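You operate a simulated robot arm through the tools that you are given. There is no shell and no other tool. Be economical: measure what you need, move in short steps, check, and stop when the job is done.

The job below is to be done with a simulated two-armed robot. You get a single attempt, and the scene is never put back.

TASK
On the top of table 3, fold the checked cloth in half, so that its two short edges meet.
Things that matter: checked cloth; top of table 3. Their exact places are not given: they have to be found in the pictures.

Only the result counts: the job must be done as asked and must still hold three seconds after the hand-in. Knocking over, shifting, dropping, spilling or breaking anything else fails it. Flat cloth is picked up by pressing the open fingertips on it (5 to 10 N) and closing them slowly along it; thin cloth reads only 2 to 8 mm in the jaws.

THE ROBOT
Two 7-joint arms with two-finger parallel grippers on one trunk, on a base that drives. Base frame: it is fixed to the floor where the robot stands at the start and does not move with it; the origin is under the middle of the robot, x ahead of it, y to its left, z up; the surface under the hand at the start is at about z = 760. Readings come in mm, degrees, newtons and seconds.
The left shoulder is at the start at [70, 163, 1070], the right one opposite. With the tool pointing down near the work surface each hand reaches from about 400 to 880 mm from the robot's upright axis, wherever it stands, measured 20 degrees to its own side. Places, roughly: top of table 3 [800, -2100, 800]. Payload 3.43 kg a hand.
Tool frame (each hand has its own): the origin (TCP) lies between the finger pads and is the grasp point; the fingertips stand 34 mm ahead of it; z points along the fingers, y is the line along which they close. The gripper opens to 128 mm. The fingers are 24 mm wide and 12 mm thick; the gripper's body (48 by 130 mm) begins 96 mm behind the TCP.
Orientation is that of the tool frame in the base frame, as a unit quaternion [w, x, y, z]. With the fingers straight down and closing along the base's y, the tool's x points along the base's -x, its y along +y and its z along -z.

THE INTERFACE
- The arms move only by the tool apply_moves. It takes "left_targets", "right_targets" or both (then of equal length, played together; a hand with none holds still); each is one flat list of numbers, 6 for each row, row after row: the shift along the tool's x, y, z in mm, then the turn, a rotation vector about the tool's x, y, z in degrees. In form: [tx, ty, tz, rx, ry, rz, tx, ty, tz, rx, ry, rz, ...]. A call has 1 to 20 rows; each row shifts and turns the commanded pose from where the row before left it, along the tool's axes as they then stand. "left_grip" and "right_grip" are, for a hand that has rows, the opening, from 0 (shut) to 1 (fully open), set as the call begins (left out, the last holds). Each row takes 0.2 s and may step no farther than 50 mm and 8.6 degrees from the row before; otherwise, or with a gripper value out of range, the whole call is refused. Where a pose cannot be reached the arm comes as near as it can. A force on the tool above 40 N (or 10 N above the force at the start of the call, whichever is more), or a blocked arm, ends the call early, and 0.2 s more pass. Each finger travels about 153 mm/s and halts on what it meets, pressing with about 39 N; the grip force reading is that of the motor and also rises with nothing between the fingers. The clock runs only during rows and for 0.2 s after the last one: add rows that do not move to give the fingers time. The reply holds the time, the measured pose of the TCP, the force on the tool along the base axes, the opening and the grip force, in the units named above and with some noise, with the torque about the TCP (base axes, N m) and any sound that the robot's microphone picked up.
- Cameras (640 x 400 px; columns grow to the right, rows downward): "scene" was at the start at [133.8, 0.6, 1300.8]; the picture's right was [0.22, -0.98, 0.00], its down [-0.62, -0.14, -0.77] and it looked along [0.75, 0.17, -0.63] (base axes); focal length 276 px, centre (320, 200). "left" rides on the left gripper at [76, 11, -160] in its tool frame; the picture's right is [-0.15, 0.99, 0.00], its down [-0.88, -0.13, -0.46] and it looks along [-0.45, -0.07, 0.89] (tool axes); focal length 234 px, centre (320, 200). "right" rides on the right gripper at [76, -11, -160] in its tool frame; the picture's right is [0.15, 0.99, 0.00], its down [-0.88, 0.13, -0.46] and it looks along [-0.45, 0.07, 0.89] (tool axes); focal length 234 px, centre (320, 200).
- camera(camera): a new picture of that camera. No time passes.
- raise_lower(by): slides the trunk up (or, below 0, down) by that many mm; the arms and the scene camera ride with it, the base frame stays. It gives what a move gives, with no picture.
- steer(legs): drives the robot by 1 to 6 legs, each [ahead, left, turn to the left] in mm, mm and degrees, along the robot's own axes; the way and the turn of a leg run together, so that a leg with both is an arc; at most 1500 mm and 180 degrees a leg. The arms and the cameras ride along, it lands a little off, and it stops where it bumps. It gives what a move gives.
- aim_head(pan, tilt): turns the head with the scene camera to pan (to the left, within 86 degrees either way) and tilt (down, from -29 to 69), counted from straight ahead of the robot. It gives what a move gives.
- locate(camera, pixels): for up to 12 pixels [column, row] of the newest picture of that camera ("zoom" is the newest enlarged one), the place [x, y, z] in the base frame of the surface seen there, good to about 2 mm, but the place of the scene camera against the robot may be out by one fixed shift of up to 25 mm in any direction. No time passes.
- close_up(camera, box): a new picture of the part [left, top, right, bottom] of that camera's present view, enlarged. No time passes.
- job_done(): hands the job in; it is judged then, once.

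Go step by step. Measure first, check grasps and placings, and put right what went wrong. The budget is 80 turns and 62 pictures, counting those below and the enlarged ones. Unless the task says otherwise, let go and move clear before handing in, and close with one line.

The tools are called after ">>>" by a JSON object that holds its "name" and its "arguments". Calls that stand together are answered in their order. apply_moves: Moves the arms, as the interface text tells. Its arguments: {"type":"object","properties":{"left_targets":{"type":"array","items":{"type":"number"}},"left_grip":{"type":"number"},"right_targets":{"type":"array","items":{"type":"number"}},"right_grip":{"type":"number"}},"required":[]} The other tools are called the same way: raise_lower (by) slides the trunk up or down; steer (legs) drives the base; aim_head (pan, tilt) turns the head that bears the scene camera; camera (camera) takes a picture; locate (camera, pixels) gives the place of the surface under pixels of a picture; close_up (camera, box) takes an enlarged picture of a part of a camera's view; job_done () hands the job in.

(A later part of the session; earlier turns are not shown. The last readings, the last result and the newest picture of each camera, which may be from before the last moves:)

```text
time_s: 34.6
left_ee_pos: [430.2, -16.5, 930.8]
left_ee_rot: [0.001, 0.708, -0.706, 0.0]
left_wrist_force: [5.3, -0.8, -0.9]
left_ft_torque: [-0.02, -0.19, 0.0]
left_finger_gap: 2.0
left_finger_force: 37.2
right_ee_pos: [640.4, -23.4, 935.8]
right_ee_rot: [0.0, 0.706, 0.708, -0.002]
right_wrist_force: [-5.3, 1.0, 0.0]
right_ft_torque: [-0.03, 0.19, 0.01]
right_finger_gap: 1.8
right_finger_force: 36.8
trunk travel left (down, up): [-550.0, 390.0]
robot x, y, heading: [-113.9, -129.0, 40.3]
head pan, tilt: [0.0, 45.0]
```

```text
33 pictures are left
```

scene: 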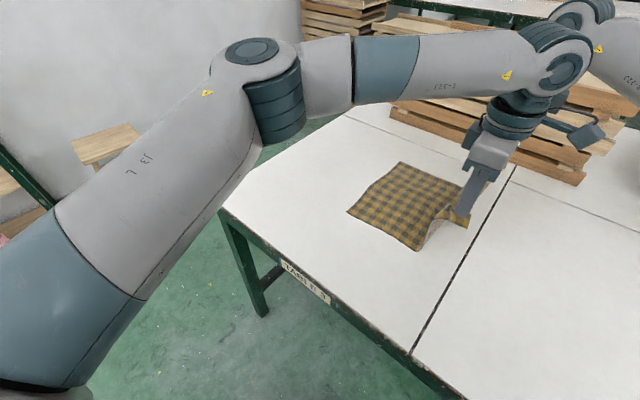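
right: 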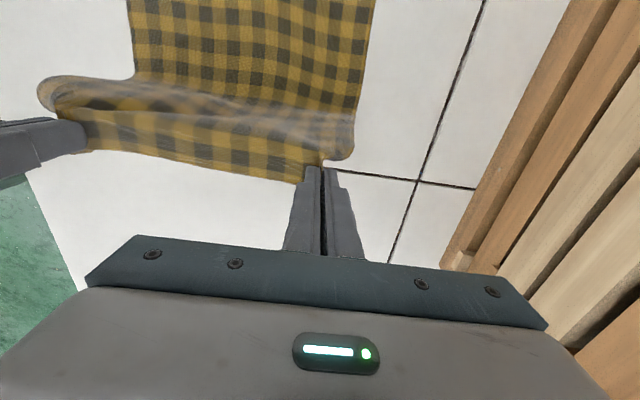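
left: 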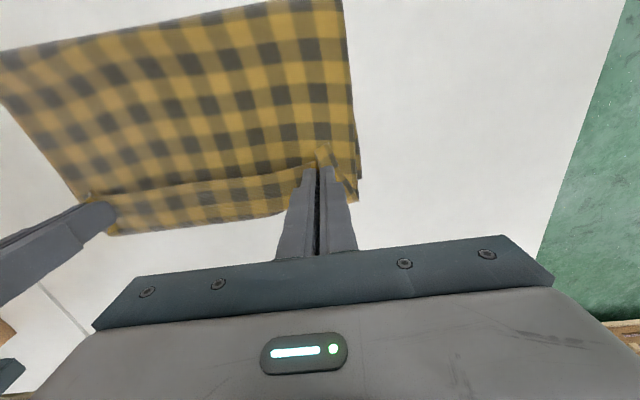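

Unrolled cleanly. I'll measure the lower layer's edge and where the cloth leaves the table.

>>> {"name": "locate", "arguments": {"camera": "scene", "pixels": [[349, 211], [401, 164], [373, 187], [417, 249], [385, 215], [425, 235]]}}

>>> {"name": "locate", "arguments": {"camera": "right", "pixels": [[230, 60], [230, 80], [230, 95], [137, 70], [350, 120], [240, 150], [60, 90]]}}

>>> {"name": "close_up", "arguments": {"camera": "scene", "box": [330, 140, 500, 260]}}

```text
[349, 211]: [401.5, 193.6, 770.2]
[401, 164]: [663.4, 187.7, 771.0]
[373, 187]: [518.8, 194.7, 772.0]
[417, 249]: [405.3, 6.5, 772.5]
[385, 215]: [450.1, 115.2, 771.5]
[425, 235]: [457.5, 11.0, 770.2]
```

```text
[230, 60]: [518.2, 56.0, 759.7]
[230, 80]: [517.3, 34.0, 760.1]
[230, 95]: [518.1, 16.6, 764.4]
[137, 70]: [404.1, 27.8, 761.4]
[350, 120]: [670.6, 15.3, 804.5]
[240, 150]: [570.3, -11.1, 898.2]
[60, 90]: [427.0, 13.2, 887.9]
```

```text
3.33 times, centred on (415, 200) of scene
```

zoom: 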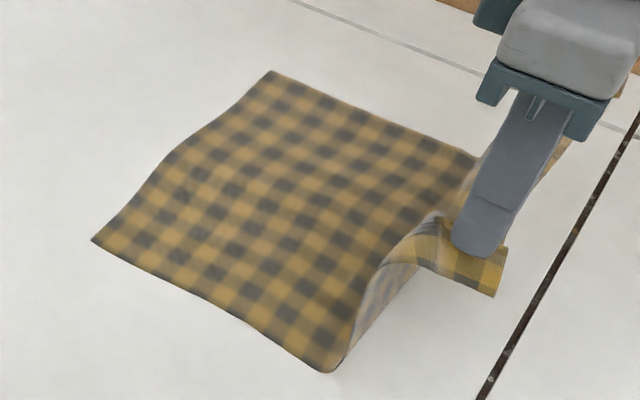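

The lower edge sits at y≈214 and the cloth leaves the table at y≈20, which is close to the ideal fold line. Now I'll go forward while descending, keeping the curl behind the hands.

>>> {"name": "apply_moves", "arguments": {"left_targets": [-20, 0, 15, 0, 0, 0, -20, 0, 15, 0, 0, 0, -20, 0, 13, 0, 0, 0, -20, 0, 12, 0, 0, 0, -20, 0, 13, 0, 0, 0, -20, 0, 13, 0, 0, 0, -20, 0, 12, 0, 0, 0], "right_targets": [20, 0, 15, 0, 0, 0, 20, 0, 15, 0, 0, 0, 20, 0, 13, 0, 0, 0, 20, 0, 12, 0, 0, 0, 20, 0, 13, 0, 0, 0, 20, 0, 13, 0, 0, 0, 20, 0, 12, 0, 0, 0]}}

>>> {"name": "camera", "arguments": {"camera": "right"}}

>>> {"name": "camera", "arguments": {"camera": "left"}}

```text
time_s: 36.2
left_ee_pos: [428.4, 121.9, 837.5]
left_ee_rot: [0.001, 0.708, -0.707, 0.0]
left_wrist_force: [6.3, -0.1, 0.5]
left_ft_torque: [-0.03, -0.16, -0.01]
left_finger_gap: 2.2
left_finger_force: 37.0
right_ee_pos: [638.0, 118.5, 840.2]
right_ee_rot: [0.001, 0.707, 0.708, -0.002]
right_wrist_force: [-6.1, -0.1, 0.3]
right_ft_torque: [0.01, 0.21, 0.04]
right_finger_gap: 2.0
right_finger_force: 36.4
trunk travel left (down, up): [-550.0, 390.0]
robot x, y, heading: [-110.4, -127.1, 40.4]
head pan, tilt: [0.0, 45.0]
```

```text
31 pictures are left
```

right: 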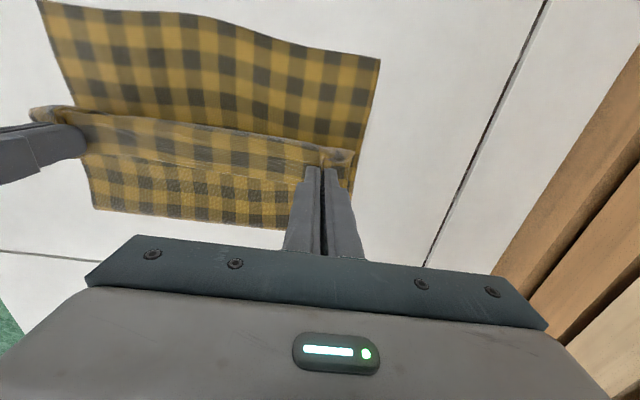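

```text
30 pictures are left
```

left: 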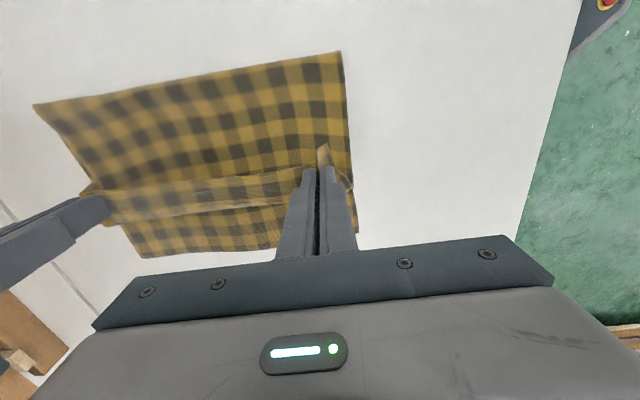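

I can see the same strip near the hands; I'll measure it to see which way the cloth near the grip is folding.

>>> {"name": "locate", "arguments": {"camera": "right", "pixels": [[200, 115], [200, 124], [200, 135], [200, 150], [200, 163], [200, 172], [200, 185], [200, 215], [100, 205], [200, 20], [365, 65]]}}

>>> {"name": "locate", "arguments": {"camera": "left", "pixels": [[220, 80], [220, 120], [220, 160], [220, 172], [220, 180], [220, 190], [220, 200], [220, 207], [220, 215], [220, 240], [345, 210]]}}

>>> {"name": "close_up", "arguments": {"camera": "right", "box": [20, 80, 380, 240]}}

>>> {"name": "close_up", "arguments": {"camera": "left", "box": [60, 120, 380, 270]}}

```text
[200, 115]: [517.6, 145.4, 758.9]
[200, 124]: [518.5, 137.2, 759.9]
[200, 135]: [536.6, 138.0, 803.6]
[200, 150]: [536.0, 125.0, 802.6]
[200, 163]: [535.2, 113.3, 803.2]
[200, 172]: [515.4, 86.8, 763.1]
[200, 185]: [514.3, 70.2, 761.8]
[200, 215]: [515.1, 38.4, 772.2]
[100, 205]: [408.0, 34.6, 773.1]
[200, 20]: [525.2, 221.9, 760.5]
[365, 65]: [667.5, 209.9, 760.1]
```

```text
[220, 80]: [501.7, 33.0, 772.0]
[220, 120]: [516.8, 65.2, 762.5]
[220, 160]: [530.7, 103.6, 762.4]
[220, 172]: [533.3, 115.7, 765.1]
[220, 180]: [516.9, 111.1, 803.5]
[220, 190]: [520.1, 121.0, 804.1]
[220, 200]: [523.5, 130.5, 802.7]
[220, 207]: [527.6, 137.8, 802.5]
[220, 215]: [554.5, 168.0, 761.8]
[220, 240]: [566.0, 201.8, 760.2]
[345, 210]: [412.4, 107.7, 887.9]
```

```text
1.78 times, centred on (200, 160) of right
```

zoom: 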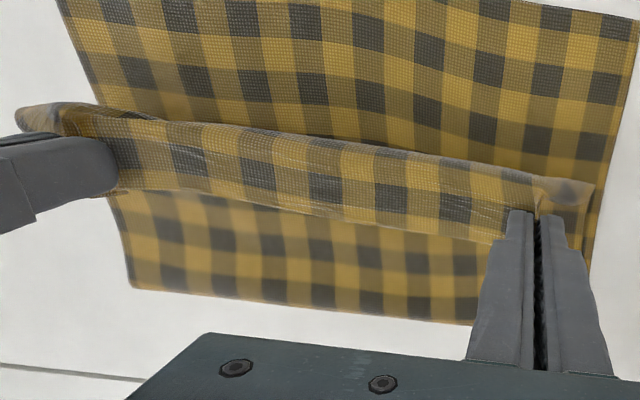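

```text
2.00 times, centred on (220, 195) of left
```

zoom: 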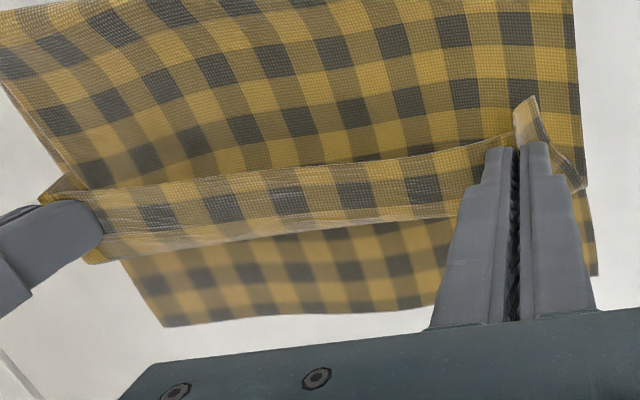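

Now it is clear: the jaws hold the edge flat and pointing forward, so the last ~35 mm keeps flipping back. A better grip is a narrow pinch with the fingers closing across the edge, so the cloth can hang freely. First I'll take the edge back, starting by raising, swinging back and driving back.

>>> {"name": "apply_moves", "arguments": {"left_targets": [5, -2, -25, 0, 0, 0, 5, -2, -25, 0, 0, 0, 10, 0, -25, 0, 0, 0], "right_targets": [-5, -2, -25, 0, 0, 0, -5, -2, -25, 0, 0, 0, -10, 0, -25, 0, 0, 0]}}

>>> {"name": "steer", "arguments": {"legs": [[-142, -168, 0]]}}

```text
time_s: 37.0
left_ee_pos: [434.0, 100.5, 915.2]
left_ee_rot: [-0.001, 0.707, -0.707, 0.0]
left_wrist_force: [0.1, 0.7, -0.1]
left_ft_torque: [0.01, 0.0, -0.01]
left_finger_gap: 2.1
left_finger_force: 37.1
right_ee_pos: [634.8, 94.9, 915.8]
right_ee_rot: [-0.001, 0.707, 0.707, 0.001]
right_wrist_force: [0.4, -0.1, 0.1]
right_ft_torque: [0.01, -0.05, 0.01]
right_finger_gap: 1.9
right_finger_force: 36.7
trunk travel left (down, up): [-550.0, 390.0]
robot x, y, heading: [-111.2, -128.5, 40.4]
head pan, tilt: [0.0, 45.0]
```

```text
time_s: 38.7
left_ee_pos: [434.0, -114.1, 914.7]
left_ee_rot: [0.0, -0.707, 0.707, 0.0]
left_wrist_force: [0.4, -0.6, -0.4]
left_ft_torque: [0.04, 0.03, -0.02]
left_finger_gap: 1.8
left_finger_force: 37.2
right_ee_pos: [634.6, -120.6, 913.9]
right_ee_rot: [0.0, 0.708, 0.707, 0.0]
right_wrist_force: [0.1, -0.7, -0.6]
right_ft_torque: [0.01, 0.0, 0.04]
right_finger_gap: 1.8
right_finger_force: 36.7
trunk travel left (down, up): [-550.0, 390.0]
robot x, y, heading: [-113.6, -342.9, 40.4]
head pan, tilt: [0.0, 45.0]
```

Hands are back over the start side. I'll lower the edge to the table, slightly stretched, so the cloth lies flat.

>>> {"name": "apply_moves", "arguments": {"left_targets": [6, 1, 25, 0, 0, 0, 7, 1, 25, 0, 0, 0, 7, 1, 25, 0, 0, 0, 7, 0, 20, 0, 0, 0, 7, 0, 12, 0, 0, 0, 0, 0, 8, 0, 0, 0], "right_targets": [-5, 1, 25, 0, 0, 0, -6, 1, 25, 0, 0, 0, -6, 1, 25, 0, 0, 0, -6, 0, 20, 0, 0, 0, -5, 0, 12, 0, 0, 0, 0, 0, 8, 0, 0, 0]}}

>>> {"name": "camera", "arguments": {"camera": "right"}}

```text
time_s: 40.1
left_ee_pos: [430.9, -148.0, 797.5]
left_ee_rot: [0.0, -0.707, 0.707, -0.001]
left_wrist_force: [0.8, 0.1, -0.1]
left_ft_torque: [0.02, -0.01, 0.02]
left_finger_gap: 2.2
left_finger_force: 36.6
right_ee_pos: [636.9, -147.8, 798.6]
right_ee_rot: [-0.001, 0.707, 0.707, -0.001]
right_wrist_force: [-1.1, -0.6, -0.1]
right_ft_torque: [-0.01, 0.0, 0.02]
right_finger_gap: 2.2
right_finger_force: 36.6
trunk travel left (down, up): [-550.0, 390.0]
robot x, y, heading: [-111.7, -343.5, 40.1]
head pan, tilt: [0.0, 45.0]
```

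```text
27 pictures are left
```

right: 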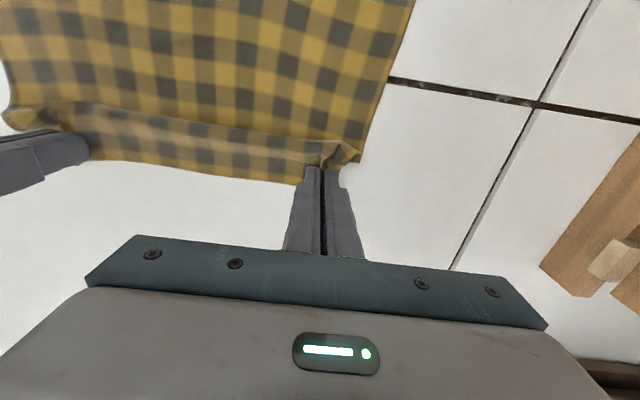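

A small fold of slack remains ahead of the jaws; I'll pull back 12 mm to flatten it, open, and lift off.

>>> {"name": "apply_moves", "arguments": {"left_targets": [6, 0, 0, 0, 0, 0, 6, 0, 1, 0, 0, 0], "right_targets": [-6, 0, 0, 0, 0, 0, -6, 0, 1, 0, 0, 0]}}

>>> {"name": "camera", "arguments": {"camera": "right"}}

```text
time_s: 40.7
left_ee_pos: [430.1, -158.9, 798.2]
left_ee_rot: [0.0, 0.707, -0.707, 0.0]
left_wrist_force: [2.8, 1.2, 0.6]
left_ft_torque: [0.03, -0.04, 0.03]
left_finger_gap: 2.1
left_finger_force: 37.0
right_ee_pos: [637.5, -159.7, 798.7]
right_ee_rot: [0.0, 0.707, 0.707, 0.0]
right_wrist_force: [-2.5, 0.5, -0.1]
right_ft_torque: [0.0, 0.06, 0.02]
right_finger_gap: 2.2
right_finger_force: 37.1
trunk travel left (down, up): [-550.0, 390.0]
robot x, y, heading: [-113.8, -341.8, 40.4]
head pan, tilt: [0.0, 45.0]
```

```text
26 pictures are left
```

right: 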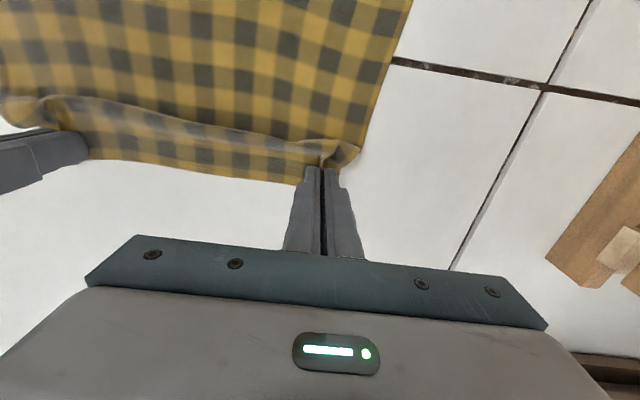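

The remaining ridge is just the gathered cloth in the jaws. I'll open to let it flatten, then lift well clear.

>>> {"name": "apply_moves", "arguments": {"left_targets": [0, 0, 1, 0, 0, 0, 0, 0, 0, 0, 0, 0, 0, 0, 0, 0, 0, 0, 0, 0, -10, 0, 0, 0, 0, 0, -30, 0, 0, 0, 0, 0, -40, 0, 0, 0, 0, 0, -40, 0, 0, 0], "right_targets": [0, 0, 1, 0, 0, 0, 0, 0, 0, 0, 0, 0, 0, 0, 0, 0, 0, 0, 0, 0, -10, 0, 0, 0, 0, 0, -30, 0, 0, 0, 0, 0, -40, 0, 0, 0, 0, 0, -40, 0, 0, 0], "left_grip": 0.3, "right_grip": 0.3}}

>>> {"name": "camera", "arguments": {"camera": "right"}}

>>> {"name": "camera", "arguments": {"camera": "scene"}}

```text
time_s: 42.3
left_ee_pos: [429.4, -157.6, 918.4]
left_ee_rot: [-0.001, -0.707, 0.707, 0.0]
left_wrist_force: [-0.2, -0.2, 0.0]
left_ft_torque: [0.03, -0.02, 0.03]
left_finger_gap: 38.3
left_finger_force: 0.1
right_ee_pos: [634.4, -159.0, 919.4]
right_ee_rot: [0.0, 0.707, 0.707, 0.001]
right_wrist_force: [0.1, -0.4, -0.5]
right_ft_torque: [-0.01, 0.0, 0.0]
right_finger_gap: 38.3
right_finger_force: 0.1
trunk travel left (down, up): [-550.0, 390.0]
robot x, y, heading: [-109.9, -343.8, 40.3]
head pan, tilt: [0.0, 45.0]
```

```text
25 pictures are left
```

right: 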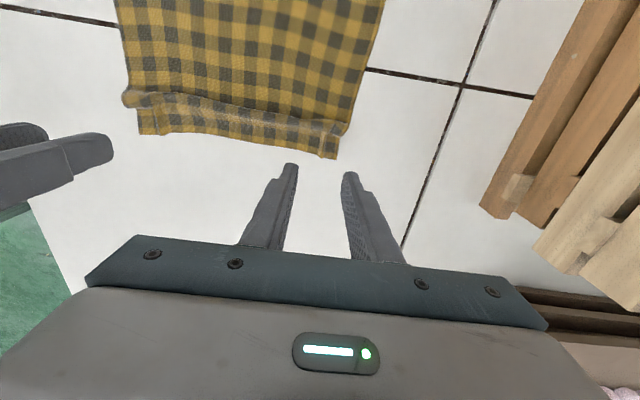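

```text
24 pictures are left
```

scene: 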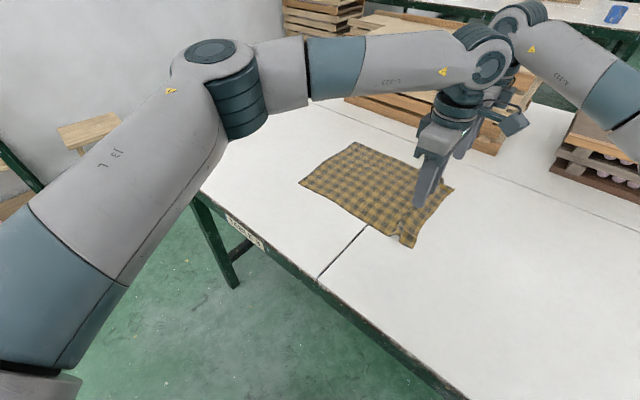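

Released. The edge is at right view (138,133)–(335,157), with a crinkle about 35 mm in. I'll locate these and take a closer look.

>>> {"name": "locate", "arguments": {"camera": "right", "pixels": [[141, 131], [333, 155], [235, 140], [128, 98], [346, 131], [230, 118], [230, 108], [230, 95], [230, 80], [165, 108], [310, 124]]}}

>>> {"name": "close_up", "arguments": {"camera": "right", "box": [100, 50, 380, 190]}}

>>> {"name": "locate", "arguments": {"camera": "scene", "pixels": [[302, 182], [356, 144], [328, 163]]}}

```text
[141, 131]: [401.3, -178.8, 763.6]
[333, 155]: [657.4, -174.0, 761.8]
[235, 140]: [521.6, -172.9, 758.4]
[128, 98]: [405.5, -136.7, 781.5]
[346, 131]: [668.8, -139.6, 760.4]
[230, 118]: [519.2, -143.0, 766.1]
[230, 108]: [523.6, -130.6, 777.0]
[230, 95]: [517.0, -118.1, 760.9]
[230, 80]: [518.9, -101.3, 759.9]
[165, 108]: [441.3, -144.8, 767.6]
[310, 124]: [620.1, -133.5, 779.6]
```

```text
2.29 times, centred on (240, 120) of right
```

zoom: 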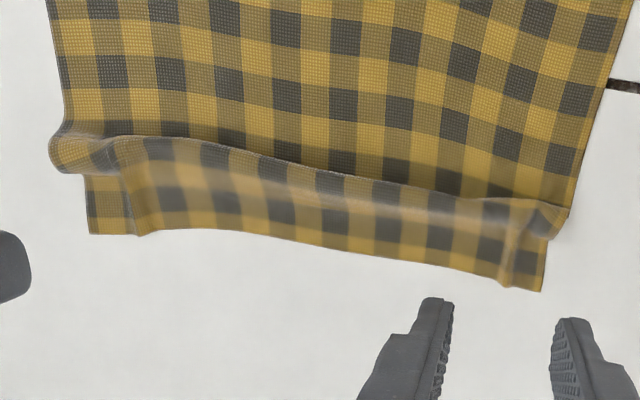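

```text
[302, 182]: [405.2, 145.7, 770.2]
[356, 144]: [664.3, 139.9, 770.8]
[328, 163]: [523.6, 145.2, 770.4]
```

The cloth is down: short edges at y≈-176 and y≈163, with a standing ridge at y≈-131. I'll press the edge strip lightly with both hands and drag it back to flatten the ridge.

>>> {"name": "apply_moves", "arguments": {"left_targets": [0, 0, 40, 0, 0, 0, 0, 0, 40, 0, 0, 0, 0, 0, 30, 0, 0, 0, 0, 0, 10, 0, 0, 0, 0, 0, 2, 0, 0, 0], "right_targets": [0, 0, 40, 0, 0, 0, 0, 0, 40, 0, 0, 0, 0, 0, 30, 0, 0, 0, 0, 0, 10, 0, 0, 0, 0, 0, 2, 0, 0, 0]}}

>>> {"name": "apply_moves", "arguments": {"left_targets": [0, 0, 1, 0, 0, 0, 0, 0, 1, 0, 0, 0], "right_targets": [0, 0, 1, 0, 0, 0, 0, 0, 1, 0, 0, 0]}}

```text
time_s: 43.5
left_ee_pos: [430.3, -159.5, 794.9]
left_ee_rot: [-0.001, 0.707, -0.707, 0.001]
left_wrist_force: [0.2, 0.6, 6.2]
left_ft_torque: [0.02, 0.09, 0.01]
left_finger_gap: 38.5
left_finger_force: 0.0
right_ee_pos: [637.8, -160.8, 796.0]
right_ee_rot: [0.0, 0.707, 0.707, 0.0]
right_wrist_force: [0.0, 0.1, 0.9]
right_ft_torque: [0.01, -0.01, 0.0]
right_finger_gap: 38.5
right_finger_force: 0.0
trunk travel left (down, up): [-550.0, 390.0]
robot x, y, heading: [-112.0, -342.7, 40.6]
head pan, tilt: [0.0, 45.0]
```

```text
time_s: 44.1
left_ee_pos: [431.1, -159.9, 795.6]
left_ee_rot: [0.001, -0.707, 0.707, -0.001]
left_wrist_force: [1.5, 3.7, 23.5]
left_ft_torque: [0.14, 0.42, -0.1]
left_finger_gap: 38.1
left_finger_force: 0.1
right_ee_pos: [636.8, -160.8, 796.3]
right_ee_rot: [0.001, 0.707, 0.707, 0.001]
right_wrist_force: [0.9, 0.4, 1.3]
right_ft_torque: [-0.01, -0.02, -0.01]
right_finger_gap: 38.4
right_finger_force: 0.1
trunk travel left (down, up): [-550.0, 390.0]
robot x, y, heading: [-113.5, -342.1, 40.4]
head pan, tilt: [0.0, 45.0]
```

Left presses 23 N, which is too hard, and right barely touches. I'll back the left off and nudge the right down, then drag.

>>> {"name": "apply_moves", "arguments": {"left_targets": [0, 0, -1.8, 0, 0, 0, 0, 0, 0, 0, 0, 0], "right_targets": [0, 0, 1, 0, 0, 0, 0, 0, 0.5, 0, 0, 0]}}

>>> {"name": "apply_moves", "arguments": {"left_targets": [8, 0, 0, 0, 0, 0, 8, 0, 0, 0, 0, 0, 8, 0, 0, 0, 0, 0, 4, 0, 0, 0, 0, 0], "right_targets": [-8, 0, 0, 0, 0, 0, -8, 0, 0, 0, 0, 0, -8, 0, 0, 0, 0, 0, -4, 0, 0, 0, 0, 0]}}

>>> {"name": "camera", "arguments": {"camera": "right"}}

```text
time_s: 44.7
left_ee_pos: [429.8, -160.5, 795.3]
left_ee_rot: [0.0, -0.707, 0.708, 0.001]
left_wrist_force: [0.8, 1.4, 7.1]
left_ft_torque: [0.03, 0.0, 0.02]
left_finger_gap: 38.1
left_finger_force: 0.1
right_ee_pos: [636.9, -161.0, 794.4]
right_ee_rot: [0.0, 0.707, 0.707, 0.002]
right_wrist_force: [1.5, -1.9, 17.0]
right_ft_torque: [-0.13, 0.2, 0.05]
right_finger_gap: 38.3
right_finger_force: 0.0
trunk travel left (down, up): [-550.0, 390.0]
robot x, y, heading: [-112.5, -342.3, 40.6]
head pan, tilt: [0.0, 45.0]
```

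```text
time_s: 45.7
left_ee_pos: [429.6, -187.3, 795.1]
left_ee_rot: [0.001, -0.707, 0.707, -0.002]
left_wrist_force: [0.5, 0.3, 1.3]
left_ft_torque: [0.03, 0.06, -0.01]
left_finger_gap: 38.6
left_finger_force: 0.0
right_ee_pos: [635.7, -187.6, 794.7]
right_ee_rot: [0.0, 0.707, 0.708, 0.002]
right_wrist_force: [0.1, 7.5, 31.6]
right_ft_torque: [0.11, 0.54, -0.14]
right_finger_gap: 38.1
right_finger_force: 0.1
trunk travel left (down, up): [-550.0, 390.0]
robot x, y, heading: [-113.7, -341.9, 40.5]
head pan, tilt: [0.0, 45.0]
```

```text
22 pictures are left
```

right: 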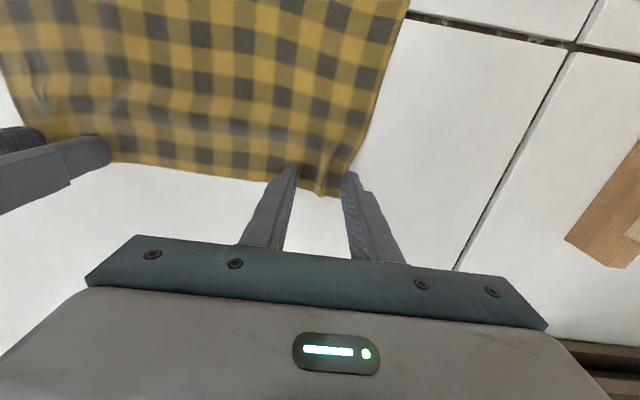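

The ridge is gone. I'll lift off and turn both hands 90° so the fingers close across the edge.

>>> {"name": "apply_moves", "arguments": {"left_targets": [0, 0, -30, 0, 0, 0, 0, 0, -40, 0, 0, 0, 0, 0, -40, 0, 0, 0, 0, 0, 0, 0, 0, -8.18, 0, 0, 0, 0, 0, -8.18, 0, 0, 0, 0, 0, -8.18, 0, 0, 0, 0, 0, -8.18, 0, 0, 0, 0, 0, -8.18, 0, 0, 0, 0, 0, -8.18, 0, 0, 0, 0, 0, -8.18, 0, 0, 0, 0, 0, -8.18, 0, 0, 0, 0, 0, -8.18, 0, 0, 0, 0, 0, -8.18, 0, 0, 0, 0, 0, -8.18], "right_targets": [0, 0, -30, 0, 0, 0, 0, 0, -40, 0, 0, 0, 0, 0, -40, 0, 0, 0, 0, 0, 0, 0, 0, -8.18, 0, 0, 0, 0, 0, -8.18, 0, 0, 0, 0, 0, -8.18, 0, 0, 0, 0, 0, -8.18, 0, 0, 0, 0, 0, -8.18, 0, 0, 0, 0, 0, -8.18, 0, 0, 0, 0, 0, -8.18, 0, 0, 0, 0, 0, -8.18, 0, 0, 0, 0, 0, -8.18, 0, 0, 0, 0, 0, -8.18, 0, 0, 0, 0, 0, -8.18]}}

>>> {"name": "camera", "arguments": {"camera": "right"}}

>>> {"name": "camera", "arguments": {"camera": "left"}}

```text
time_s: 48.7
left_ee_pos: [430.6, -188.7, 905.2]
left_ee_rot: [0.0, 1.0, 0.0, 0.0]
left_wrist_force: [0.0, 0.5, 0.2]
left_ft_torque: [-0.04, 0.01, -0.01]
left_finger_gap: 38.4
left_finger_force: 0.0
right_ee_pos: [637.3, -188.4, 901.1]
right_ee_rot: [0.0, -0.002, 1.0, 0.001]
right_wrist_force: [-0.3, 0.2, 0.1]
right_ft_torque: [0.0, 0.0, 0.01]
right_finger_gap: 38.1
right_finger_force: 0.0
trunk travel left (down, up): [-550.0, 390.0]
robot x, y, heading: [-114.6, -341.4, 40.2]
head pan, tilt: [0.0, 45.0]
```

```text
21 pictures are left
```

right: 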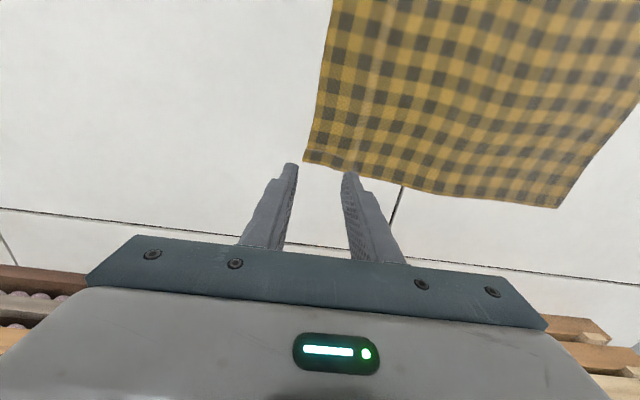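

```text
20 pictures are left
```

left: 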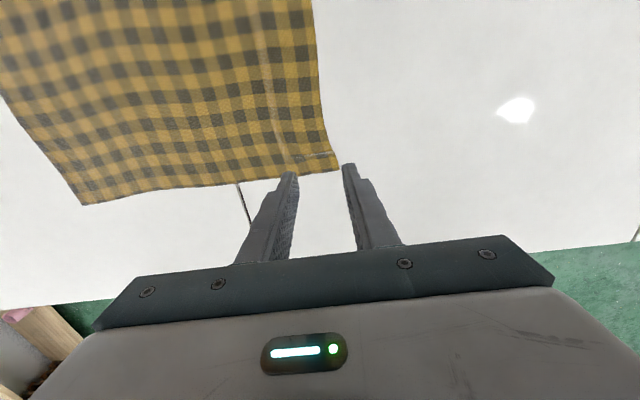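

The cloth lies flat and is well visible in both wrist views. I'll locate all four corners and the points near the grips.

>>> {"name": "locate", "arguments": {"camera": "right", "pixels": [[306, 158], [557, 205], [440, 188], [330, 8], [316, 70], [330, 155]]}}

>>> {"name": "locate", "arguments": {"camera": "left", "pixels": [[336, 167], [82, 202], [200, 182], [326, 100], [312, 10], [5, 92], [300, 160]]}}

```text
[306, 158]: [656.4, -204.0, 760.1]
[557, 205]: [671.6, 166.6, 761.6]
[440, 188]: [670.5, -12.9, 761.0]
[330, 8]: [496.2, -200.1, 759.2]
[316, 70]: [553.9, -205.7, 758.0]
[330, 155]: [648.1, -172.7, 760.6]
```

```text
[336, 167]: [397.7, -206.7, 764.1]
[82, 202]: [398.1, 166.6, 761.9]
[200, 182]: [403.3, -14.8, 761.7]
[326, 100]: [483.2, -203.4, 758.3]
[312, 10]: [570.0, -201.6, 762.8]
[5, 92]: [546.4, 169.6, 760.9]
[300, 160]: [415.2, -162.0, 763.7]
```

The cloth is flat: edges at y≈-205 and y≈167, x from 398 to about 660. With a 20 mm gap the present y=-189 puts the outer finger just on the edge. I'll move toward the corners and come down.

>>> {"name": "apply_moves", "arguments": {"left_targets": [-16, 0, 35, 0, 0, 0, 0, 0, 35, 0, 0, 0, 0, 0, 28, 0, 0, 0, 0, 0, 9, 0, 0, 0], "right_targets": [-3, 0, 35, 0, 0, 0, 0, 0, 35, 0, 0, 0, 0, 0, 25, 0, 0, 0, 0, 0, 8, 0, 0, 0], "left_grip": 0.157, "right_grip": 0.157}}

>>> {"name": "apply_moves", "arguments": {"left_targets": [0, 0, 1, 0, 0, 0, 0, 0, 1, 0, 0, 0], "right_targets": [0, 0, 1, 0, 0, 0, 0, 0, 1, 0, 0, 0]}}

```text
time_s: 49.7
left_ee_pos: [414.1, -188.7, 799.5]
left_ee_rot: [0.0, 1.0, 0.0, -0.001]
left_wrist_force: [-0.1, 0.6, -0.5]
left_ft_torque: [0.02, -0.01, -0.03]
left_finger_gap: 20.0
left_finger_force: 0.1
right_ee_pos: [639.9, -187.4, 797.9]
right_ee_rot: [-0.001, 0.0, 1.0, 0.0]
right_wrist_force: [0.1, -0.6, 0.9]
right_ft_torque: [0.02, 0.02, -0.01]
right_finger_gap: 20.0
right_finger_force: 0.0
trunk travel left (down, up): [-550.0, 390.0]
robot x, y, heading: [-112.2, -343.2, 40.6]
head pan, tilt: [0.0, 45.0]
```

```text
time_s: 50.3
left_ee_pos: [414.1, -188.3, 796.2]
left_ee_rot: [0.0, 1.0, 0.0, 0.0]
left_wrist_force: [0.2, 0.0, 0.2]
left_ft_torque: [-0.03, -0.04, 0.02]
left_finger_gap: 20.1
left_finger_force: 0.1
right_ee_pos: [640.5, -187.1, 797.8]
right_ee_rot: [0.0, 0.0, 1.0, 0.0]
right_wrist_force: [0.0, 0.4, -0.4]
right_ft_torque: [-0.01, 0.0, 0.02]
right_finger_gap: 19.8
right_finger_force: 0.0
trunk travel left (down, up): [-550.0, 390.0]
robot x, y, heading: [-114.0, -342.8, 40.5]
head pan, tilt: [0.0, 45.0]
```

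>>> {"name": "apply_moves", "arguments": {"left_targets": [0, 0, 1, 0, 0, 0], "right_targets": [0, 1, 1.5, 0, 0, 0]}}

>>> {"name": "close_up", "arguments": {"camera": "right", "box": [230, 100, 430, 230]}}

>>> {"name": "close_up", "arguments": {"camera": "left", "box": [230, 100, 430, 230]}}

```text
time_s: 50.7
left_ee_pos: [415.4, -190.0, 795.1]
left_ee_rot: [0.0, 1.0, 0.0, 0.002]
left_wrist_force: [0.6, 0.5, 4.9]
left_ft_torque: [0.0, -0.01, 0.03]
left_finger_gap: 20.1
left_finger_force: 0.1
right_ee_pos: [640.0, -186.5, 796.0]
right_ee_rot: [-0.001, 0.0, 1.0, 0.0]
right_wrist_force: [-0.1, -0.4, -0.4]
right_ft_torque: [0.03, 0.02, -0.01]
right_finger_gap: 19.9
right_finger_force: 0.1
trunk travel left (down, up): [-550.0, 390.0]
robot x, y, heading: [-116.3, -345.7, 40.3]
head pan, tilt: [0.0, 45.0]
```

```text
3.08 times, centred on (330, 165) of right
```

zoom: 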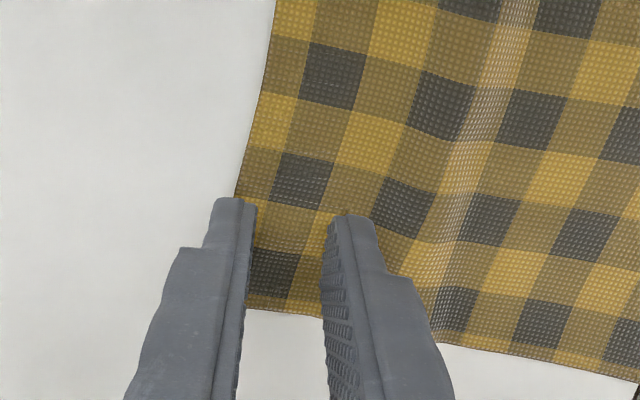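

```text
3.08 times, centred on (330, 165) of left
```

zoom: 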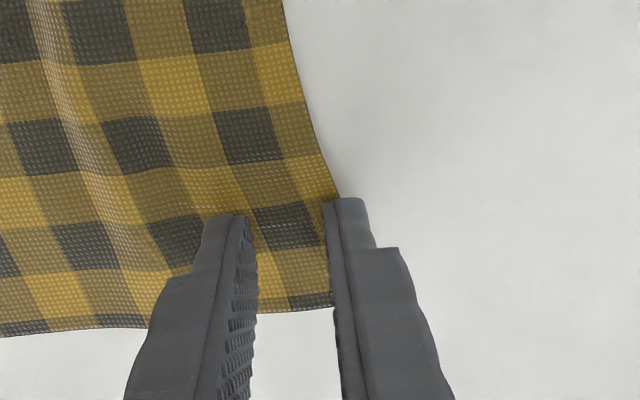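

Placement is just right: the outer fingers sit on the edge in both views. I'll press the right hand down a little more.

>>> {"name": "apply_moves", "arguments": {"left_targets": [0, 0, 0.2, 0, 0, 0], "right_targets": [0, 0, 1.3, 0, 0, 0]}}

```text
time_s: 51.1
left_ee_pos: [415.3, -188.3, 795.9]
left_ee_rot: [0.0, 1.0, 0.0, 0.001]
left_wrist_force: [0.3, 0.6, 7.3]
left_ft_torque: [-0.03, -0.02, 0.0]
left_finger_gap: 20.1
left_finger_force: 0.1
right_ee_pos: [639.5, -185.9, 796.9]
right_ee_rot: [0.0, 0.0, 1.0, 0.0]
right_wrist_force: [1.6, 0.0, 2.4]
right_ft_torque: [-0.02, -0.05, 0.02]
right_finger_gap: 20.2
right_finger_force: 0.2
trunk travel left (down, up): [-550.0, 390.0]
robot x, y, heading: [-113.5, -342.6, 40.4]
head pan, tilt: [0.0, 45.0]
```

>>> {"name": "apply_moves", "arguments": {"right_targets": [0, 0, 0.7, 0, 0, 0]}}

>>> {"name": "apply_moves", "arguments": {"left_targets": [0, 0, 0, 0, 0, 0], "right_targets": [0, 0, 0, 0, 0, 0], "left_grip": 0.125, "right_grip": 0.125}}

>>> {"name": "apply_moves", "arguments": {"left_targets": [0, 0, 0, 0, 0, 0], "right_targets": [0, 0, 0, 0, 0, 0], "left_grip": 0.095, "right_grip": 0.095}}

>>> {"name": "apply_moves", "arguments": {"left_targets": [0, 0, 0, 0, 0, 0], "right_targets": [0, 0, 0, 0, 0, 0], "left_grip": 0.065, "right_grip": 0.065}}

>>> {"name": "apply_moves", "arguments": {"left_targets": [0, 0, 0, 0, 0, 0], "right_targets": [0, 0, 0, 0, 0, 0], "left_grip": 0.035, "right_grip": 0.035}}

>>> {"name": "apply_moves", "arguments": {"left_targets": [0, 0, 0, 0, 0, 0, 0, 0, 0, 0, 0, 0], "right_targets": [0, 0, 0, 0, 0, 0, 0, 0, 0, 0, 0, 0], "left_grip": 0, "right_grip": 0}}

>>> {"name": "close_up", "arguments": {"camera": "right", "box": [230, 100, 430, 230]}}

>>> {"name": "close_up", "arguments": {"camera": "left", "box": [230, 100, 430, 230]}}

```text
time_s: 51.5
left_ee_pos: [414.1, -188.2, 796.4]
left_ee_rot: [0.0, 1.0, 0.0, 0.0]
left_wrist_force: [1.5, 0.8, 6.2]
left_ft_torque: [-0.05, -0.03, 0.01]
left_finger_gap: 20.1
left_finger_force: 0.0
right_ee_pos: [640.9, -186.0, 795.4]
right_ee_rot: [0.001, -0.001, 1.0, 0.001]
right_wrist_force: [2.1, 1.0, 10.8]
right_ft_torque: [-0.12, -0.07, 0.01]
right_finger_gap: 20.3
right_finger_force: 0.0
trunk travel left (down, up): [-550.0, 390.0]
robot x, y, heading: [-112.3, -338.8, 40.1]
head pan, tilt: [0.0, 45.0]
```

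```text
time_s: 51.9
left_ee_pos: [413.5, -187.8, 794.6]
left_ee_rot: [0.0, 1.0, -0.001, 0.001]
left_wrist_force: [0.5, 0.4, 5.0]
left_ft_torque: [-0.05, 0.0, -0.01]
left_finger_gap: 15.3
left_finger_force: 0.0
right_ee_pos: [640.7, -187.3, 795.3]
right_ee_rot: [0.0, -0.001, 1.0, 0.001]
right_wrist_force: [1.4, 1.3, 12.1]
right_ft_torque: [-0.07, -0.05, 0.0]
right_finger_gap: 15.0
right_finger_force: 0.1
trunk travel left (down, up): [-550.0, 390.0]
robot x, y, heading: [-116.9, -338.9, 40.2]
head pan, tilt: [0.0, 45.0]
```

```text
time_s: 52.3
left_ee_pos: [413.8, -187.9, 795.9]
left_ee_rot: [0.0, 1.0, 0.0, 0.001]
left_wrist_force: [-0.6, -0.8, 4.8]
left_ft_torque: [-0.03, -0.03, -0.01]
left_finger_gap: 12.3
left_finger_force: 0.0
right_ee_pos: [638.3, -187.4, 795.5]
right_ee_rot: [0.002, -0.001, 1.0, 0.001]
right_wrist_force: [0.2, 0.4, 14.7]
right_ft_torque: [-0.03, 0.01, -0.02]
right_finger_gap: 11.1
right_finger_force: 0.1
trunk travel left (down, up): [-550.0, 390.0]
robot x, y, heading: [-113.8, -343.0, 40.3]
head pan, tilt: [0.0, 45.0]
```

```text
time_s: 52.7
left_ee_pos: [413.3, -188.6, 796.2]
left_ee_rot: [0.0, 1.0, 0.0, 0.001]
left_wrist_force: [-0.1, 0.7, 3.1]
left_ft_torque: [0.0, 0.01, 0.02]
left_finger_gap: 8.3
left_finger_force: 0.1
right_ee_pos: [639.6, -187.1, 795.9]
right_ee_rot: [0.0, -0.001, 1.0, 0.001]
right_wrist_force: [1.1, 1.3, 16.1]
right_ft_torque: [-0.01, -0.03, 0.02]
right_finger_gap: 7.1
right_finger_force: 0.1
trunk travel left (down, up): [-550.0, 390.0]
robot x, y, heading: [-111.5, -342.3, 40.1]
head pan, tilt: [0.0, 45.0]
```

```text
time_s: 53.1
left_ee_pos: [414.1, -189.2, 795.8]
left_ee_rot: [-0.001, 1.0, 0.001, 0.001]
left_wrist_force: [0.3, -0.3, 1.9]
left_ft_torque: [-0.01, 0.0, -0.01]
left_finger_gap: 4.6
left_finger_force: 0.0
right_ee_pos: [639.1, -187.5, 795.4]
right_ee_rot: [0.001, 0.001, 1.0, 0.001]
right_wrist_force: [-0.3, 0.8, 17.6]
right_ft_torque: [-0.03, -0.05, 0.04]
right_finger_gap: 3.8
right_finger_force: 0.1
trunk travel left (down, up): [-550.0, 390.0]
robot x, y, heading: [-112.4, -344.0, 40.3]
head pan, tilt: [0.0, 45.0]
```

```text
time_s: 53.7
left_ee_pos: [414.6, -188.4, 796.2]
left_ee_rot: [0.0, 1.0, 0.0, 0.001]
left_wrist_force: [0.4, -0.6, 1.8]
left_ft_torque: [0.02, 0.02, -0.02]
left_finger_gap: 2.2
left_finger_force: 36.3
right_ee_pos: [639.8, -186.9, 795.9]
right_ee_rot: [0.0, 0.0, 1.0, 0.001]
right_wrist_force: [1.2, -1.5, 19.1]
right_ft_torque: [-0.09, -0.05, 0.02]
right_finger_gap: 2.0
right_finger_force: 36.5
trunk travel left (down, up): [-550.0, 390.0]
robot x, y, heading: [-108.6, -342.4, 40.3]
head pan, tilt: [0.0, 45.0]
```

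```text
3.08 times, centred on (330, 165) of right
```

zoom: 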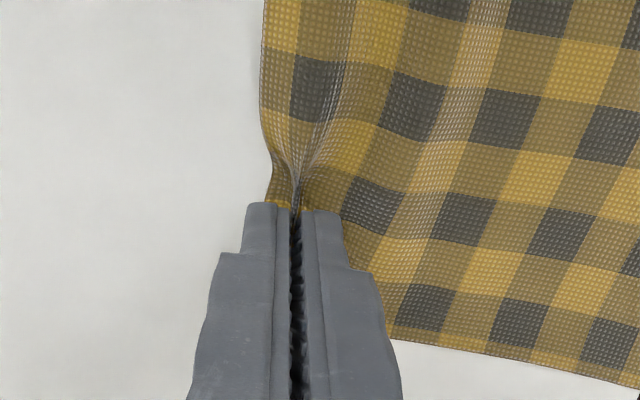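

```text
3.08 times, centred on (330, 165) of left
```

zoom: 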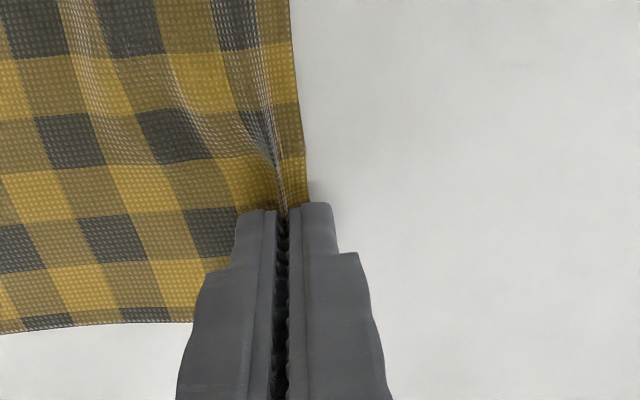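

Both hands hold a narrow pinch at the very edge (2.2 and 2.0 mm). I'll lift along the arc, then drive 120 mm along +y at a height that doesn't peel the lower half.

>>> {"name": "apply_moves", "arguments": {"left_targets": [0, -2, -12, 0, 0, 0, 0, -3, -15, 0, 0, 0, 0, -6, -18, 0, 0, 0, 0, -7, -18, 0, 0, 0, 0, -8, -18, 0, 0, 0, 0, -8, -16, 0, 0, 0, 0, -6, -14, 0, 0, 0], "right_targets": [0, 2, -12, 0, 0, 0, 0, 3, -15, 0, 0, 0, 0, 6, -18, 0, 0, 0, 0, 7, -18, 0, 0, 0, 0, 8, -18, 0, 0, 0, 0, 8, -16, 0, 0, 0, 0, 5, -14, 0, 0, 0]}}

>>> {"name": "steer", "arguments": {"legs": [[78, 91, 0]]}}

>>> {"name": "camera", "arguments": {"camera": "right"}}

```text
time_s: 55.3
left_ee_pos: [414.3, -149.4, 905.4]
left_ee_rot: [0.0, 1.0, -0.001, 0.001]
left_wrist_force: [-0.4, 0.0, 0.1]
left_ft_torque: [0.01, -0.05, 0.01]
left_finger_gap: 2.0
left_finger_force: 36.7
right_ee_pos: [639.2, -147.9, 904.8]
right_ee_rot: [-0.001, 0.0, 1.0, 0.001]
right_wrist_force: [0.8, 0.1, -0.4]
right_ft_torque: [0.0, 0.01, 0.01]
right_finger_gap: 1.9
right_finger_force: 36.5
trunk travel left (down, up): [-550.0, 390.0]
robot x, y, heading: [-117.3, -344.0, 40.6]
head pan, tilt: [0.0, 45.0]
```

```text
time_s: 56.5
left_ee_pos: [416.3, -28.9, 906.5]
left_ee_rot: [0.0, 1.0, -0.001, 0.0]
left_wrist_force: [-1.1, 1.2, 0.1]
left_ft_torque: [-0.01, -0.03, 0.0]
left_finger_gap: 2.1
left_finger_force: 36.8
right_ee_pos: [641.2, -27.0, 903.3]
right_ee_rot: [0.0, -0.001, 1.0, 0.0]
right_wrist_force: [-0.6, 0.1, 0.4]
right_ft_torque: [0.01, 0.0, 0.0]
right_finger_gap: 1.8
right_finger_force: 36.7
trunk travel left (down, up): [-550.0, 390.0]
robot x, y, heading: [-115.1, -221.3, 40.5]
head pan, tilt: [0.0, 45.0]
```

```text
15 pictures are left
```

right: 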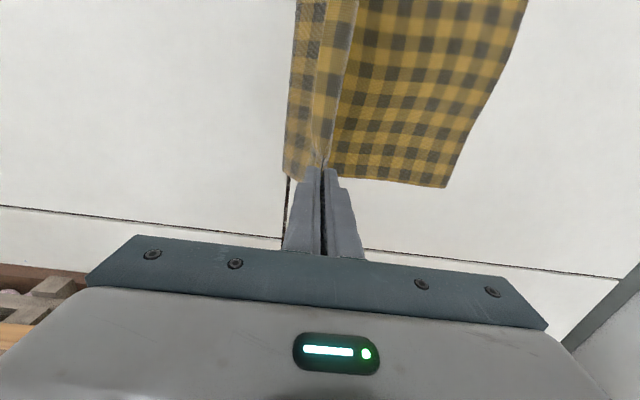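

The cloth hangs with its curl behind the hands, and the lower half is flat. I'll continue forward and down.

>>> {"name": "locate", "arguments": {"camera": "right", "pixels": [[442, 184], [520, 10], [290, 172], [340, 170], [350, 60], [295, 60]]}}

>>> {"name": "apply_moves", "arguments": {"left_targets": [0, -20, 14, 0, 0, 0, 0, -20, 14, 0, 0, 0, 0, -20, 13, 0, 0, 0, 0, -20, 13, 0, 0, 0, 0, -20, 13, 0, 0, 0, 0, -20, 12, 0, 0, 0, 0, -20, 11, 0, 0, 0], "right_targets": [0, 20, 14, 0, 0, 0, 0, 20, 14, 0, 0, 0, 0, 20, 13, 0, 0, 0, 0, 20, 13, 0, 0, 0, 0, 20, 13, 0, 0, 0, 0, 20, 12, 0, 0, 0, 0, 20, 10, 0, 0, 0]}}

>>> {"name": "camera", "arguments": {"camera": "right"}}

```text
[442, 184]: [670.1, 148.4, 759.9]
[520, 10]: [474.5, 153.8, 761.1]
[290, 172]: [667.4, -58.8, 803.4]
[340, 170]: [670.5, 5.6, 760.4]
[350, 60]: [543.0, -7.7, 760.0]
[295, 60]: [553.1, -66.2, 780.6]
```

```text
time_s: 58.1
left_ee_pos: [416.6, 111.1, 815.6]
left_ee_rot: [0.002, 1.0, -0.001, 0.0]
left_wrist_force: [-0.7, -0.6, 0.1]
left_ft_torque: [-0.05, -0.04, 0.02]
left_finger_gap: 2.3
left_finger_force: 36.7
right_ee_pos: [640.0, 113.9, 814.7]
right_ee_rot: [0.0, 0.001, 1.0, -0.001]
right_wrist_force: [-0.2, -0.2, 0.4]
right_ft_torque: [-0.03, -0.02, -0.02]
right_finger_gap: 1.9
right_finger_force: 36.9
trunk travel left (down, up): [-550.0, 390.0]
robot x, y, heading: [-113.9, -222.9, 40.2]
head pan, tilt: [0.0, 45.0]
```

```text
14 pictures are left
```

right: 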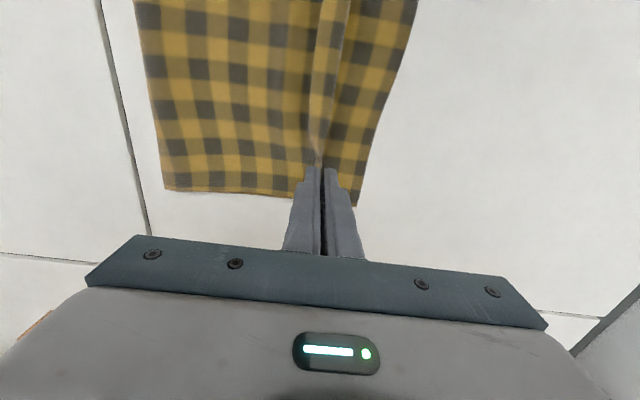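

Very good: the top layer now lies over the lower one with the fold at (165,188) and the lower edge just ahead at (358,204). I'll measure both.

>>> {"name": "locate", "arguments": {"camera": "right", "pixels": [[354, 200], [372, 140], [412, 15], [168, 187], [150, 80], [330, 100], [345, 60], [320, 60], [300, 100], [230, 100]]}}

>>> {"name": "close_up", "arguments": {"camera": "right", "box": [130, 0, 450, 210]}}

```text
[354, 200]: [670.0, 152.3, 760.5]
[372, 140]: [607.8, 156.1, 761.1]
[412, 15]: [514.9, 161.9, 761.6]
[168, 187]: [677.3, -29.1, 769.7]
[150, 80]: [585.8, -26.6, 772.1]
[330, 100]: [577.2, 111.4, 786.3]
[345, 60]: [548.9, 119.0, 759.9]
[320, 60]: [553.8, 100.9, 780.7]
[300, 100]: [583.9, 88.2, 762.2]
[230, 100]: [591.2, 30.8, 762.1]
```

```text
1.90 times, centred on (290, 105) of right
```

zoom: 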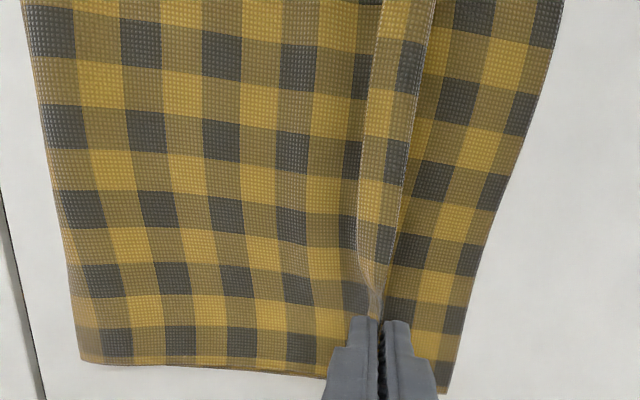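

The fold is at y≈-28, the lower edge at y≈152–160, and the top layer's free edge leads toward +y, so there is no Z this time. I'll carry it 28 mm on, nudge the far hand 8 mm outward, and set it down.

>>> {"name": "apply_moves", "arguments": {"left_targets": [0, -10, 3, 0, 0, 0, 0, -10, 4, 0, 0, 0, 0, -10, 4, 0, 0, 0, 0, 0, 5, 0, 0, 0], "right_targets": [-4, 10, 3, 0, 0, 0, -4, 10, 4, 0, 0, 0, 0, 8, 4, 0, 0, 0, 0, 0, 4, 0, 0, 0]}}

>>> {"name": "close_up", "arguments": {"camera": "right", "box": [130, 0, 450, 210]}}

>>> {"name": "locate", "arguments": {"camera": "zoom", "pixels": [[40, 300], [420, 100], [400, 200], [380, 100], [440, 100], [430, 330], [300, 200]]}}

```text
time_s: 59.1
left_ee_pos: [415.7, 140.9, 799.3]
left_ee_rot: [0.0, 1.0, -0.001, 0.001]
left_wrist_force: [3.8, 0.2, 1.3]
left_ft_torque: [0.04, -0.13, 0.01]
left_finger_gap: 2.1
left_finger_force: 36.6
right_ee_pos: [648.1, 140.4, 801.0]
right_ee_rot: [0.0, 0.0, 1.0, 0.0]
right_wrist_force: [-4.7, -0.4, 3.4]
right_ft_torque: [0.0, 0.22, 0.04]
right_finger_gap: 1.7
right_finger_force: 36.9
trunk travel left (down, up): [-550.0, 390.0]
robot x, y, heading: [-114.5, -223.7, 40.1]
head pan, tilt: [0.0, 45.0]
```

```text
1.90 times, centred on (290, 105) of right
```

zoom: 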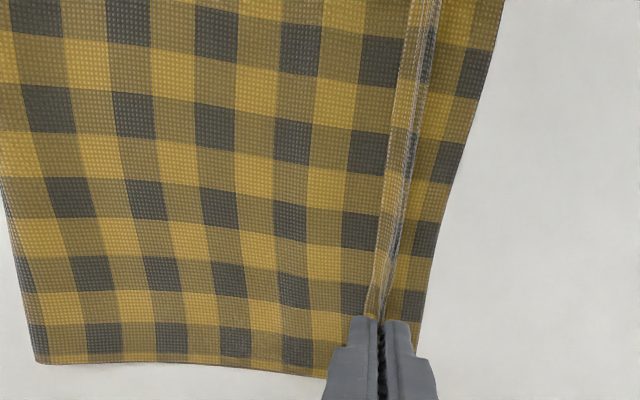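

```text
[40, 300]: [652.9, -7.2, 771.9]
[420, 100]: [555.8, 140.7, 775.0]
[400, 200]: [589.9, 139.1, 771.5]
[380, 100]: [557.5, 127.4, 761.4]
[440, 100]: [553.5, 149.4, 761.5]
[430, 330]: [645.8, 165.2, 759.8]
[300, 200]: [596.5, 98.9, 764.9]
```

The top edge is at y≈142 and slightly taut. I'll open gently to let the ridge relax, lift clear and look.

>>> {"name": "apply_moves", "arguments": {"left_targets": [0, 0, 0, 0, 0, 0, 0, 0, 0, 0, 0, 0, 0, 0, -8, 0, 0, 0, 0, 0, -30, 0, 0, 0, 0, 0, -40, 0, 0, 0, 0, 0, -40, 0, 0, 0], "right_targets": [0, 0, 0, 0, 0, 0, 0, 0, 0, 0, 0, 0, 0, 0, -8, 0, 0, 0, 0, 0, -30, 0, 0, 0, 0, 0, -40, 0, 0, 0, 0, 0, -40, 0, 0, 0], "left_grip": 0.16, "right_grip": 0.16}}

>>> {"name": "camera", "arguments": {"camera": "right"}}

>>> {"name": "camera", "arguments": {"camera": "left"}}

```text
time_s: 60.5
left_ee_pos: [415.6, 137.9, 918.7]
left_ee_rot: [-0.001, 1.0, -0.001, 0.001]
left_wrist_force: [-1.3, 0.0, 0.4]
left_ft_torque: [0.04, 0.01, 0.02]
left_finger_gap: 20.7
left_finger_force: 0.1
right_ee_pos: [648.3, 138.4, 920.2]
right_ee_rot: [0.0, -0.001, 1.0, -0.001]
right_wrist_force: [-1.0, 1.4, 0.2]
right_ft_torque: [-0.02, -0.02, 0.01]
right_finger_gap: 20.5
right_finger_force: 0.1
trunk travel left (down, up): [-550.0, 390.0]
robot x, y, heading: [-111.7, -221.6, 40.2]
head pan, tilt: [0.0, 45.0]
```

```text
11 pictures are left
```

right: 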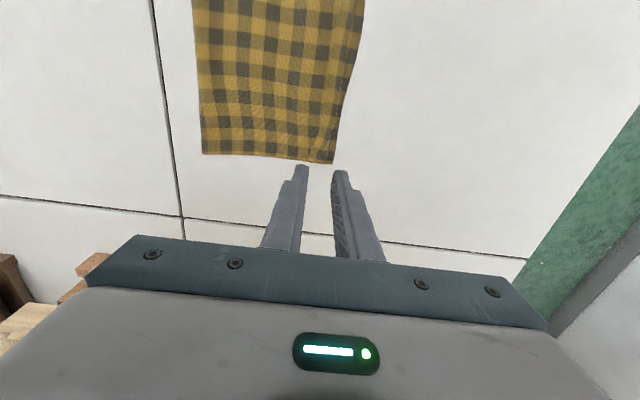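

```text
10 pictures are left
```

left: 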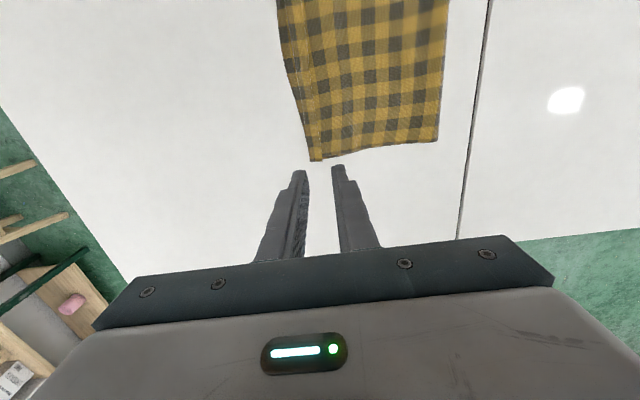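

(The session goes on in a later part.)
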